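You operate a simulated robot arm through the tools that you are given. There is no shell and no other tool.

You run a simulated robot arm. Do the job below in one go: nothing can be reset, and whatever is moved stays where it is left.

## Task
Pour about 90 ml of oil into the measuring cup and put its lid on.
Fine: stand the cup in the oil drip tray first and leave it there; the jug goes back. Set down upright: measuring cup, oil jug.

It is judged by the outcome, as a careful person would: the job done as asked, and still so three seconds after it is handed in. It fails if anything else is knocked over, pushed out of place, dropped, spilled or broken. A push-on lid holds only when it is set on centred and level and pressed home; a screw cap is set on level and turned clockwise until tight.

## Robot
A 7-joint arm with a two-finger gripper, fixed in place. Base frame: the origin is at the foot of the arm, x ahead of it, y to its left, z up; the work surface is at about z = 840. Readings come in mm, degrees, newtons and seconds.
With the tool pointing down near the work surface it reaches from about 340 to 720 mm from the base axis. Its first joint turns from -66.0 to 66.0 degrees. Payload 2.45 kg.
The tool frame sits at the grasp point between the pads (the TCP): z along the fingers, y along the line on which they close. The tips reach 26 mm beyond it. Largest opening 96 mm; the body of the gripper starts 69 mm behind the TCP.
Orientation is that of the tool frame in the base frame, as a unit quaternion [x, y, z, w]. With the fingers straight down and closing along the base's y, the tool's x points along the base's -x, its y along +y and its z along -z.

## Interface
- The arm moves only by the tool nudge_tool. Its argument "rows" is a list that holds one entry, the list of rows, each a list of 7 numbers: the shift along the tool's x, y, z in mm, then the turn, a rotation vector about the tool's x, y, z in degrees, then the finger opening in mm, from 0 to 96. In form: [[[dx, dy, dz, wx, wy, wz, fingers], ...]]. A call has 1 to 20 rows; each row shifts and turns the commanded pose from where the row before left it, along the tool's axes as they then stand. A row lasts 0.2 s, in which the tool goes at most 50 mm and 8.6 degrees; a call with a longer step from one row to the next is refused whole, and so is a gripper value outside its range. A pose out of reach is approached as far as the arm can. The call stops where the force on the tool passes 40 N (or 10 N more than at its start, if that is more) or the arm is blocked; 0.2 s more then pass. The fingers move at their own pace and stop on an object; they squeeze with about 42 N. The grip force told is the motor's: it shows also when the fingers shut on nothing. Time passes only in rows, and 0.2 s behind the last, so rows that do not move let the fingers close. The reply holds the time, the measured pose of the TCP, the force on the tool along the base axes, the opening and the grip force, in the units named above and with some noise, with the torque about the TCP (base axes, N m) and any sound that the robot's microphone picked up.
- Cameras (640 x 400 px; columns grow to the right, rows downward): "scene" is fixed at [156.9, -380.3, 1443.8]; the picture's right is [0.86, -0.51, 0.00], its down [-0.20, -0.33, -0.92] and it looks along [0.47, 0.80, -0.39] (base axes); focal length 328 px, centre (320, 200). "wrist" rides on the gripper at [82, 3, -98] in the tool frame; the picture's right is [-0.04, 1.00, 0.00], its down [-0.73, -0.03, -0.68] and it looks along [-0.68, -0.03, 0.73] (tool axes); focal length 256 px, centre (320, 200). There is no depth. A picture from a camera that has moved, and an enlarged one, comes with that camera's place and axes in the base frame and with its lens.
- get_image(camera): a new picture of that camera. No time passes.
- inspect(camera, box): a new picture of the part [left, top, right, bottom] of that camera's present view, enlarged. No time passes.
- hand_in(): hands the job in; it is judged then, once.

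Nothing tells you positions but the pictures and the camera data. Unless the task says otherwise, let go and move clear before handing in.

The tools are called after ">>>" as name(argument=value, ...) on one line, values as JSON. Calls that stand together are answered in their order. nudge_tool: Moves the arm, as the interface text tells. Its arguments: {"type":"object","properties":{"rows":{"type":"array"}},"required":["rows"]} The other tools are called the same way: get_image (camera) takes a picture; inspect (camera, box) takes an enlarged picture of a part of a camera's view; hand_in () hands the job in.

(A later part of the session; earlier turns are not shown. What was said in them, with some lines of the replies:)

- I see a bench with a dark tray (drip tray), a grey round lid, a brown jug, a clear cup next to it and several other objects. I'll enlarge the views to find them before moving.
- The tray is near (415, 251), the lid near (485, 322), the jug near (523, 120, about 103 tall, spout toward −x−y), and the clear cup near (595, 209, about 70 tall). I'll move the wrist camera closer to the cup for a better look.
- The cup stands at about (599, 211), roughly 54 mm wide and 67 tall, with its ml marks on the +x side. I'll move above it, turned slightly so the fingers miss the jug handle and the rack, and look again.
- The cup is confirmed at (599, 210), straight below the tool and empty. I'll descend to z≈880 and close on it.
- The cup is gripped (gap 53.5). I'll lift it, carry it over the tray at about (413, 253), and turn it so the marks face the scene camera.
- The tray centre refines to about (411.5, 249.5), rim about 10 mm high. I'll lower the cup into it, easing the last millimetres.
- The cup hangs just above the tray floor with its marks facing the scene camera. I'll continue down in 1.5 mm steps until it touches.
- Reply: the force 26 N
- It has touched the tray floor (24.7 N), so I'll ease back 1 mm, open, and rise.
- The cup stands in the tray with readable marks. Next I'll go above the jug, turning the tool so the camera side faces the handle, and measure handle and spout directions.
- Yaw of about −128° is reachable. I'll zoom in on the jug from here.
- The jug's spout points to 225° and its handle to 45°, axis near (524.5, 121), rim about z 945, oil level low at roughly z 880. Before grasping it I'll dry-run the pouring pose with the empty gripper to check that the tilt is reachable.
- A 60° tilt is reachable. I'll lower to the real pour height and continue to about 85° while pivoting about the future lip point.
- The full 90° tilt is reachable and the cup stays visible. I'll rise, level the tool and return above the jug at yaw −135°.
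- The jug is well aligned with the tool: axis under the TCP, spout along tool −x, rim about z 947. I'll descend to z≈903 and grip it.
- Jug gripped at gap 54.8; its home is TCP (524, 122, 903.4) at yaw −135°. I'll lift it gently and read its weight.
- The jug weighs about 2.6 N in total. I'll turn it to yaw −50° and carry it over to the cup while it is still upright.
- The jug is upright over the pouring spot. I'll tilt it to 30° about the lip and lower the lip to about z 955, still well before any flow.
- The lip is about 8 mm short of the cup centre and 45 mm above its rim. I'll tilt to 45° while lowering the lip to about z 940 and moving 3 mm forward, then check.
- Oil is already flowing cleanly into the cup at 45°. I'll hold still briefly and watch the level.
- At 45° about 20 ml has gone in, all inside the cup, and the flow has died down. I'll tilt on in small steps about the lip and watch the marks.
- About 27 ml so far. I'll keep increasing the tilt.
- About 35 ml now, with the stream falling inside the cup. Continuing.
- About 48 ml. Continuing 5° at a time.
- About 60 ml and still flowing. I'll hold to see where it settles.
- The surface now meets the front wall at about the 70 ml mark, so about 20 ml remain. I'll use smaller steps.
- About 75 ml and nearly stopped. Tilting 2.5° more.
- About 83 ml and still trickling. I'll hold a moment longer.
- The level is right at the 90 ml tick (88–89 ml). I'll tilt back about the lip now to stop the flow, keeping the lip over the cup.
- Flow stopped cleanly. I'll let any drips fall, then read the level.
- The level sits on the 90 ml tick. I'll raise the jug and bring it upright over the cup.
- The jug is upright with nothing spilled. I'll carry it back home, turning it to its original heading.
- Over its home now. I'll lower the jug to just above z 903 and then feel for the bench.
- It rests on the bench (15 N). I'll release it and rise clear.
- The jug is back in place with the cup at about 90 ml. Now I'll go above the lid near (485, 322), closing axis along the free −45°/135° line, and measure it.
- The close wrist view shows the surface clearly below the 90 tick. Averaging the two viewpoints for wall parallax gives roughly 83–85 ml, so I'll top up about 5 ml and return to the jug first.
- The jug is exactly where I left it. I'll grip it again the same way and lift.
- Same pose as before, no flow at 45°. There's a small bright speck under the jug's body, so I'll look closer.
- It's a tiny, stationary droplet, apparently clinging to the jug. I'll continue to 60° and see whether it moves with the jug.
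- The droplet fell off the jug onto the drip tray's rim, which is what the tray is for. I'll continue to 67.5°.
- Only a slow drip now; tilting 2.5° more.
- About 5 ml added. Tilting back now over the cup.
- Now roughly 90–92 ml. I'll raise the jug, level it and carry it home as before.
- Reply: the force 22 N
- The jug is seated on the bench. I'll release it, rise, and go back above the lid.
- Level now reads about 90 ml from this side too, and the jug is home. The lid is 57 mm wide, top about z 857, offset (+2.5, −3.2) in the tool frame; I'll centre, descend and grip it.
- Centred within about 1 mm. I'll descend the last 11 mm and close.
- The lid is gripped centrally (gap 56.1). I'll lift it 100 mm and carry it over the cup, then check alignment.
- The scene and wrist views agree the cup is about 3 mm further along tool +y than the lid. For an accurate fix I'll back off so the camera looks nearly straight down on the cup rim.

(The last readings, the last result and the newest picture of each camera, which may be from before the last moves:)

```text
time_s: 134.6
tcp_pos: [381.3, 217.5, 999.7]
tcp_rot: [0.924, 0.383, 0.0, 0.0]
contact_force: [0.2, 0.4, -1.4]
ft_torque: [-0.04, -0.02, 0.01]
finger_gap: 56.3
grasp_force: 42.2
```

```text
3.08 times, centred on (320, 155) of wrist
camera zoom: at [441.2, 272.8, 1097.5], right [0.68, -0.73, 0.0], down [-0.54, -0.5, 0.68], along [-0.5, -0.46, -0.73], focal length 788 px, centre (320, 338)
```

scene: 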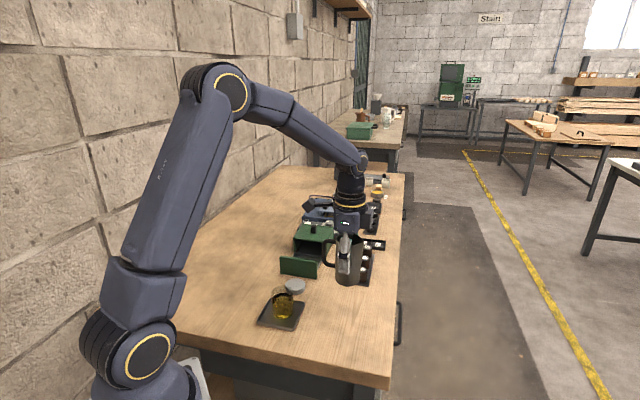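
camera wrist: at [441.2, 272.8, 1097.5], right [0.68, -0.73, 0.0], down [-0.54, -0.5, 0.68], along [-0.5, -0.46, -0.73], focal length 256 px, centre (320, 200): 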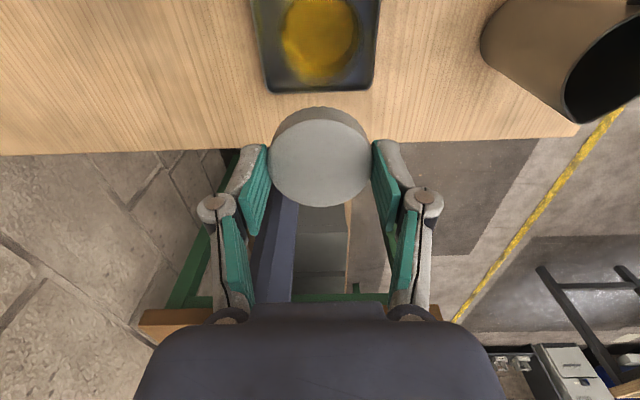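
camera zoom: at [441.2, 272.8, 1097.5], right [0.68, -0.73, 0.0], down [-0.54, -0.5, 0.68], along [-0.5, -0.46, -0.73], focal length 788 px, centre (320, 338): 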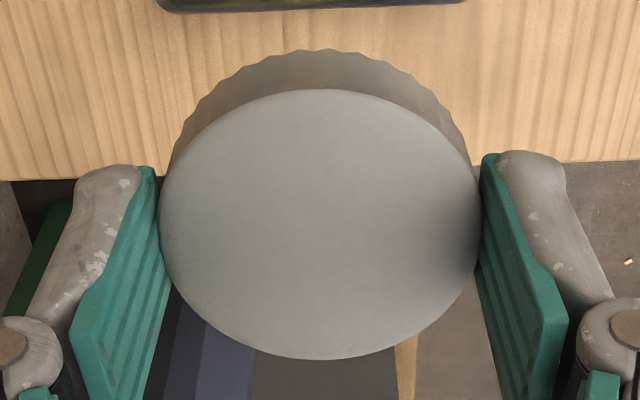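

>>> inspect(camera="wrist", box=[275, 0, 375, 75])

>>> inspect(camera="scene", box=[265, 278, 300, 325])

```text
5.33 times, centred on (325, 38) of wrist
camera zoom: at [441.2, 272.8, 1097.5], right [0.68, -0.73, 0.0], down [-0.54, -0.5, 0.68], along [-0.5, -0.46, -0.73], focal length 1365 px, centre (293, 1067)
```

zoom: 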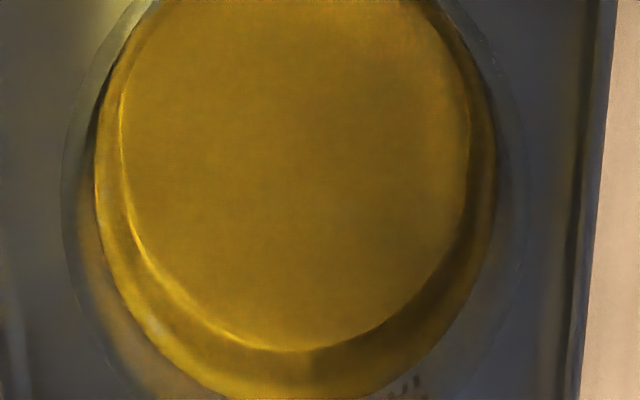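

```text
8.51 times, centred on (282, 302) of scene
camera zoom: at [156.9, -380.3, 1443.8], right [0.86, -0.51, 0.0], down [-0.2, -0.33, -0.92], along [0.47, 0.8, -0.39], focal length 2791 px, centre (639, -664)
```

zoom: 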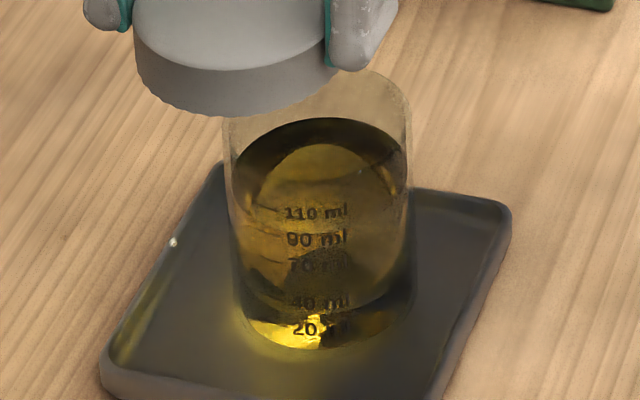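

The near-vertical view gives a rim diameter of 54.3 mm, confirming its height, and puts the cup at tool (+44, +2 to +2.5) from the lid. I'll move there and lower to just above the rim for a last check.

>>> nudge_tool(rows=[[[12, 1, 0, 0, 0, 0, 45], [20, 1, 0, 0, 0, 0, 45], [11.9, 0.5, 0, 0, 0, 0, 45], [0, 0, 0, 0, 0, 0, 45], [0, 0, 20, 0, 0, 0, 45], [0, 0, 20, 0, 0, 0, 45], [0, 0, 12, 0, 0, 0, 45], [0, 0, 0, 0, 0, 0, 45], [0, 0, 0, 0, 0, 0, 45]]])

>>> inspect(camera="scene", box=[270, 278, 300, 302])

>>> inspect(camera="wrist", box=[250, 40, 390, 220])

```text
time_s: 136.6
tcp_pos: [413.4, 246.0, 947.5]
tcp_rot: [0.924, 0.383, 0.0, -0.001]
contact_force: [0.2, 0.2, -0.5]
ft_torque: [0.01, -0.01, 0.02]
finger_gap: 56.1
grasp_force: 41.5
```

```text
16.00 times, centred on (285, 290) of scene
camera zoom: at [156.9, -380.3, 1443.8], right [0.86, -0.51, 0.0], down [-0.2, -0.33, -0.92], along [0.47, 0.8, -0.39], focal length 5247 px, centre (880, -1240)
```

zoom: 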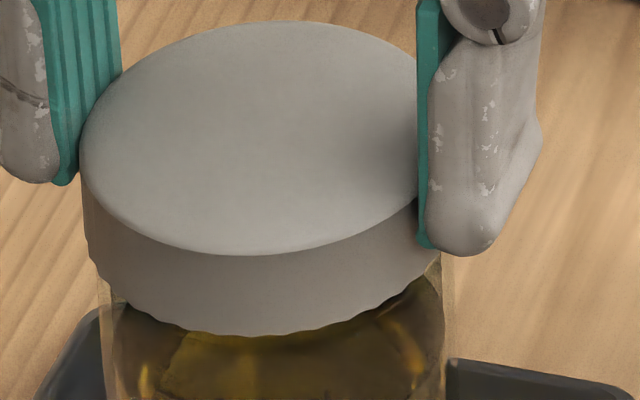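

```text
2.22 times, centred on (320, 130) of wrist
camera zoom: at [473.3, 302.1, 1044.5], right [0.68, -0.73, 0.0], down [-0.54, -0.5, 0.68], along [-0.5, -0.46, -0.73], focal length 569 px, centre (320, 356)
```

zoom: 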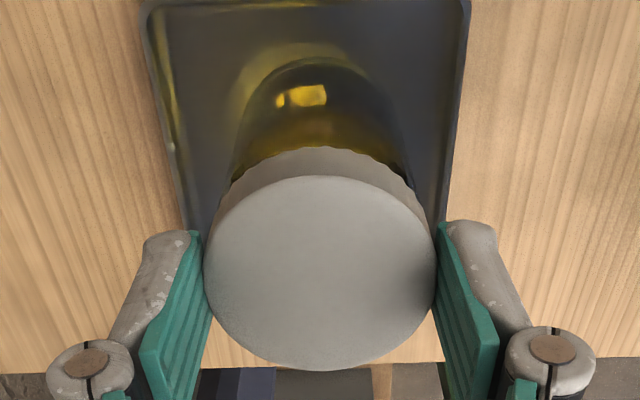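

The lid is within about 1 mm of centre over the rim. I'll trim by +0.4/+0.4 mm and lower slowly, watching the force.

>>> nudge_tool(rows=[[[0.4, 0.4, 0, 0, 0, 0, 45], [0, 0, 2, 0, 0, 0, 45], [0, 0, 0, 0, 0, 0, 45]]])

>>> nudge_tool(rows=[[[0, 0, 2, 0, 0, 0, 45], [0, 0, 0, 0, 0, 0, 45]]])

>>> nudge_tool(rows=[[[0, 0, 2, 0, 0, 0, 45], [0, 0, 0, 0, 0, 0, 45]]])

```text
time_s: 137.4
tcp_pos: [414.4, 247.2, 945.7]
tcp_rot: [0.924, 0.384, 0.0, -0.001]
contact_force: [0.0, -0.2, -1.1]
ft_torque: [0.01, -0.01, -0.02]
finger_gap: 56.1
grasp_force: 41.9
```

```text
time_s: 138.0
tcp_pos: [413.8, 247.0, 941.9]
tcp_rot: [0.924, 0.383, 0.001, 0.0]
contact_force: [-0.2, 0.0, -0.8]
ft_torque: [0.01, 0.01, -0.01]
finger_gap: 56.3
grasp_force: 41.8
```

```text
time_s: 138.6
tcp_pos: [414.0, 248.2, 941.5]
tcp_rot: [0.924, 0.383, 0.001, 0.0]
contact_force: [0.8, 1.2, 5.9]
ft_torque: [-0.02, 0.03, -0.02]
finger_gap: 56.2
grasp_force: 42.4
heard: snap
```

A snap was heard with light contact. I'll look before pressing further.

>>> inspect(camera="scene", box=[262, 275, 307, 320])

>>> inspect(camera="wrist", box=[250, 40, 390, 220])

```text
8.89 times, centred on (284, 298) of scene
camera zoom: at [156.8, -380.4, 1443.8], right [0.86, -0.51, 0.0], down [-0.2, -0.33, -0.92], along [0.47, 0.8, -0.39], focal length 2915 px, centre (636, -667)
```

zoom: 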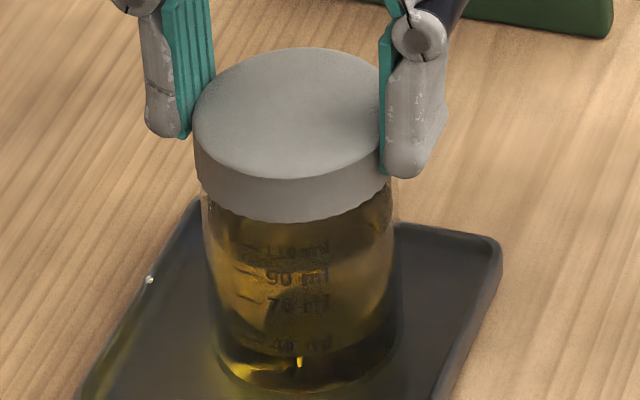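

```text
2.22 times, centred on (320, 130) of wrist
camera zoom: at [473.4, 302.6, 1039.4], right [0.68, -0.73, 0.0], down [-0.54, -0.5, 0.68], along [-0.5, -0.46, -0.74], focal length 569 px, centre (320, 356)
```

zoom: 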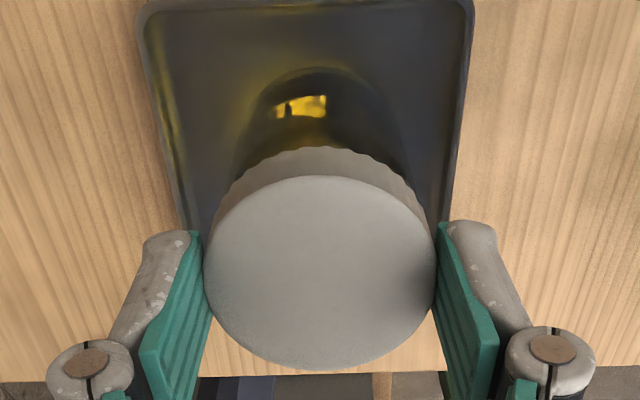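

It snapped with the lid level on the rim. I'll press on gently to make sure it's fully home.

>>> nudge_tool(rows=[[[0, 0, 1, 0, 0, 0, 45], [0, 0, 0, 0, 0, 0, 45]]])

>>> nudge_tool(rows=[[[0, 0, 1, 0, 0, 0, 45], [0, 0, 0, 0, 0, 0, 45]]])

>>> inspect(camera="scene", box=[262, 275, 307, 320])

```text
time_s: 139.2
tcp_pos: [414.6, 247.8, 941.2]
tcp_rot: [0.923, 0.384, 0.002, 0.0]
contact_force: [-0.8, 0.3, 23.8]
ft_torque: [-0.12, 0.22, 0.05]
finger_gap: 56.0
grasp_force: 42.0
```

```text
time_s: 139.8
tcp_pos: [414.3, 247.6, 940.1]
tcp_rot: [0.924, 0.384, 0.002, -0.001]
contact_force: [-0.6, 3.0, 38.4]
ft_torque: [0.13, 0.05, -0.05]
finger_gap: 56.2
grasp_force: 41.9
```

```text
8.89 times, centred on (284, 298) of scene
camera zoom: at [156.3, -380.6, 1443.8], right [0.86, -0.51, 0.0], down [-0.2, -0.33, -0.92], along [0.47, 0.8, -0.39], focal length 2915 px, centre (636, -667)
```

zoom: 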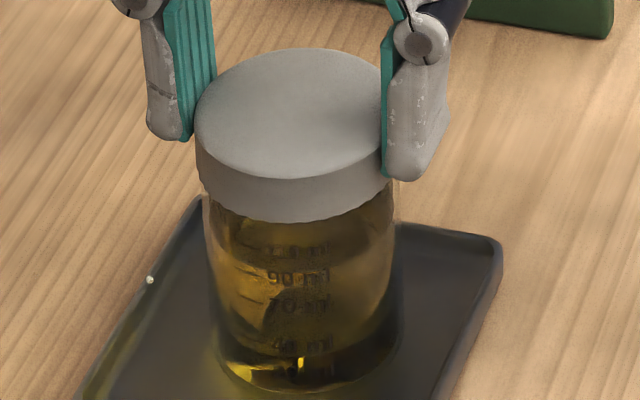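

It's solid at 38 N with no further travel, so the lid is home. I'll relieve the pressure, open and rise clear.

>>> nudge_tool(rows=[[[0, 0, -1, 0, 0, 0, 45], [0, 0, -0.8, 0, 0, 0, 45], [0, 0, 0, 0, 0, 0, 45], [0, 0, 0, 0, 0, 0, 65], [0, 0, 0, 0, 0, 0, 85], [0, 0, 0, 0, 0, 0, 96], [0, 0, 0, 0, 0, 0, 96], [0, 0, -10, 0, 0, 0, 96], [0, 0, -25, 0, 0, 0, 96], [0, 0, -35, 0, 0, 0, 96], [0, 0, -30, 0, 0, 0, 96], [0, 0, 0, 0, 0, 0, 96]]])

>>> inspect(camera="scene", box=[255, 265, 315, 330])

>>> get_image(camera="wrist")

```text
time_s: 142.4
tcp_pos: [413.6, 243.9, 1041.4]
tcp_rot: [0.924, 0.383, 0.001, 0.0]
contact_force: [0.4, 0.4, 0.0]
ft_torque: [0.02, -0.03, -0.01]
finger_gap: 96.1
grasp_force: 0.1
```

```text
6.15 times, centred on (285, 298) of scene
camera zoom: at [156.9, -380.3, 1443.8], right [0.86, -0.51, 0.0], down [-0.2, -0.33, -0.92], along [0.47, 0.8, -0.39], focal length 2018 px, centre (535, -400)
```

zoom: 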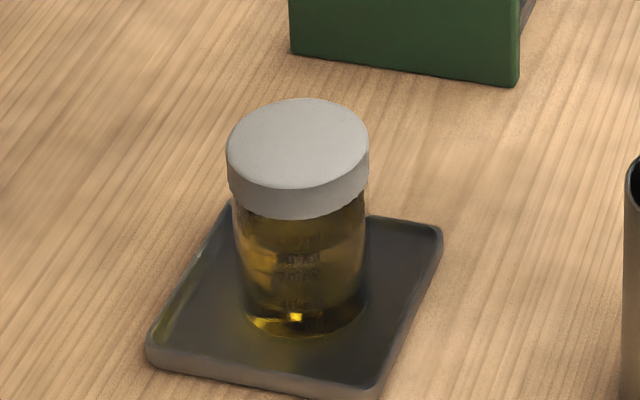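

```text
taken
camera wrist: at [473.1, 299.4, 1139.5], right [0.68, -0.73, 0.0], down [-0.54, -0.5, 0.68], along [-0.5, -0.46, -0.73], focal length 256 px, centre (320, 200)
```

wrist: 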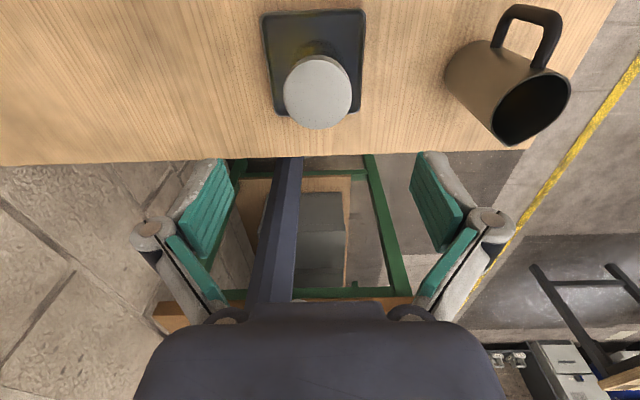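

>>> inspect(camera="scene", box=[272, 284, 298, 304])

>>> inspect(camera="wrist", box=[255, 0, 375, 140])

```text
16.00 times, centred on (285, 294) of scene
camera zoom: at [156.9, -380.3, 1443.8], right [0.86, -0.51, 0.0], down [-0.2, -0.33, -0.92], along [0.47, 0.8, -0.39], focal length 5247 px, centre (880, -1304)
```

zoom: 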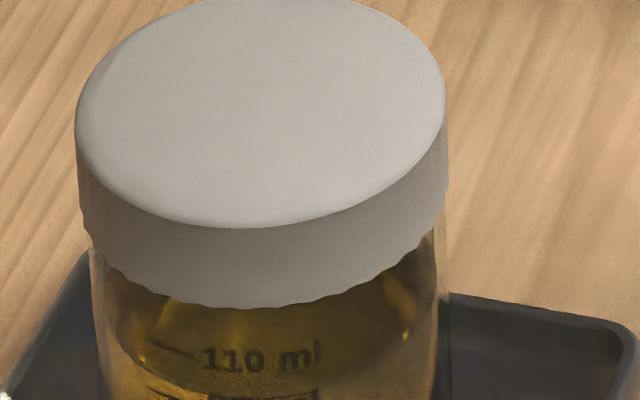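

```text
2.86 times, centred on (315, 70) of wrist
camera zoom: at [473.1, 299.4, 1139.5], right [0.68, -0.73, 0.0], down [-0.54, -0.5, 0.68], along [-0.5, -0.46, -0.73], focal length 731 px, centre (334, 571)
```

zoom: 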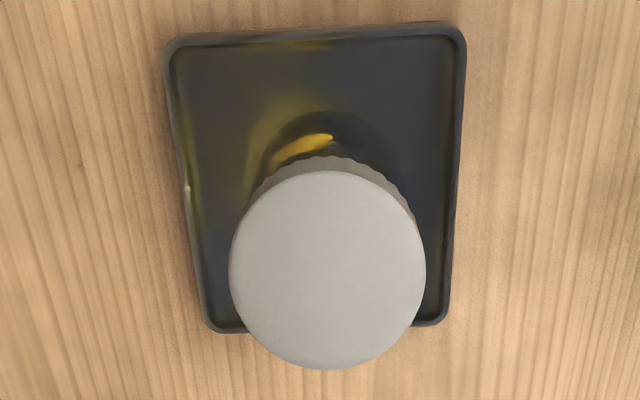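

The lid sits level and centred, snapped on, with the cup upright in the tray. I'll rise a bit more and take a last overall look before handing in.

>>> nudge_tool(rows=[[[0, 0, -30, 0, 0, 0, 96], [0, 0, -40, 0, 0, 0, 96], [0, 0, -30, 0, 0, 0, 96], [0, 0, 0, 0, 0, 0, 96], [0, 0, 0, 0, 0, 0, 96], [0, 0, 0, 0, 0, 0, 96]]])

>>> inspect(camera="scene", box=[220, 150, 420, 350])

>>> inspect(camera="scene", box=[250, 275, 375, 345])

```text
time_s: 143.8
tcp_pos: [413.4, 246.6, 1139.7]
tcp_rot: [0.924, 0.384, 0.0, 0.0]
contact_force: [-0.4, -0.6, 0.2]
ft_torque: [0.02, 0.01, -0.01]
finger_gap: 96.1
grasp_force: 0.0
```

```text
2.00 times, centred on (320, 250) of scene
camera zoom: at [156.9, -380.3, 1443.8], right [0.86, -0.51, 0.0], down [-0.2, -0.33, -0.92], along [0.47, 0.8, -0.39], focal length 656 px, centre (320, 100)
```

zoom: 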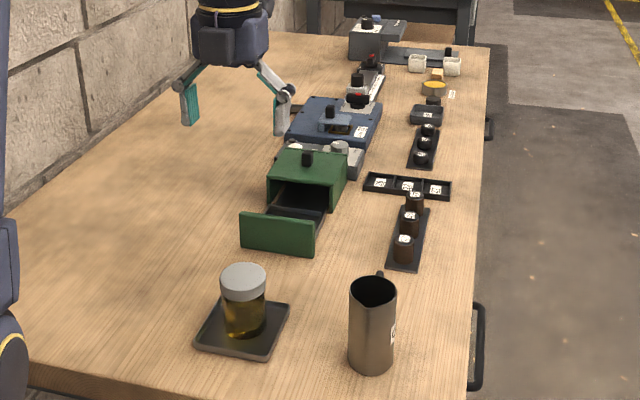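

```text
5.12 times, centred on (312, 310) of scene
camera zoom: at [156.9, -380.3, 1443.8], right [0.86, -0.51, 0.0], down [-0.2, -0.33, -0.92], along [0.47, 0.8, -0.39], focal length 1679 px, centre (358, -363)
```

zoom: 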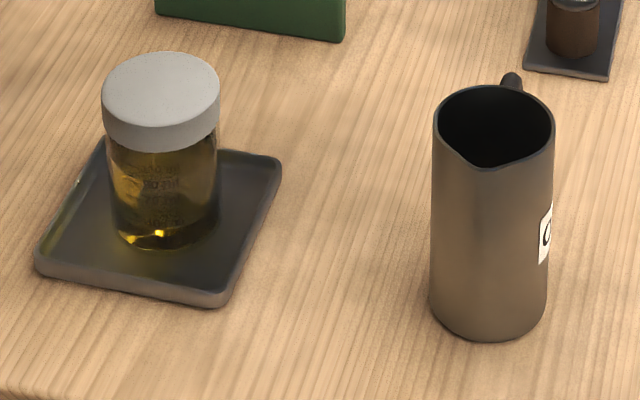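

The lidded cup holds about 90 ml and stands upright in the drip tray. The jug is upright back in its place, nothing else has moved, and the arm is clear, so I'm handing in.

>>> hand_in()

```text
The job is handed in.
```

The measuring cup holds about 90 ml of oil, has its lid on, and stands upright in the drip tray. The jug is upright back in its place. I've handed the job in, but no verdict on it has come back.

- **Amount:** My first pour came to about 83–85 ml, so I fetched the jug again and topped it up. The level now reads close to the 90 ml mark from both cameras. I'd put it within a few ml of 90.
- **Lid:** It went on centred and level, with an audible snap. I then pressed it to 38 N and it didn't move any further. I didn't try lifting it to test the hold.
- **Spills:** One small drop ran down the outside of the jug and landed on the rim of the drip tray. I saw no oil on the bench.

Nothing else looked moved in the final picture, and the arm is clear of everything.
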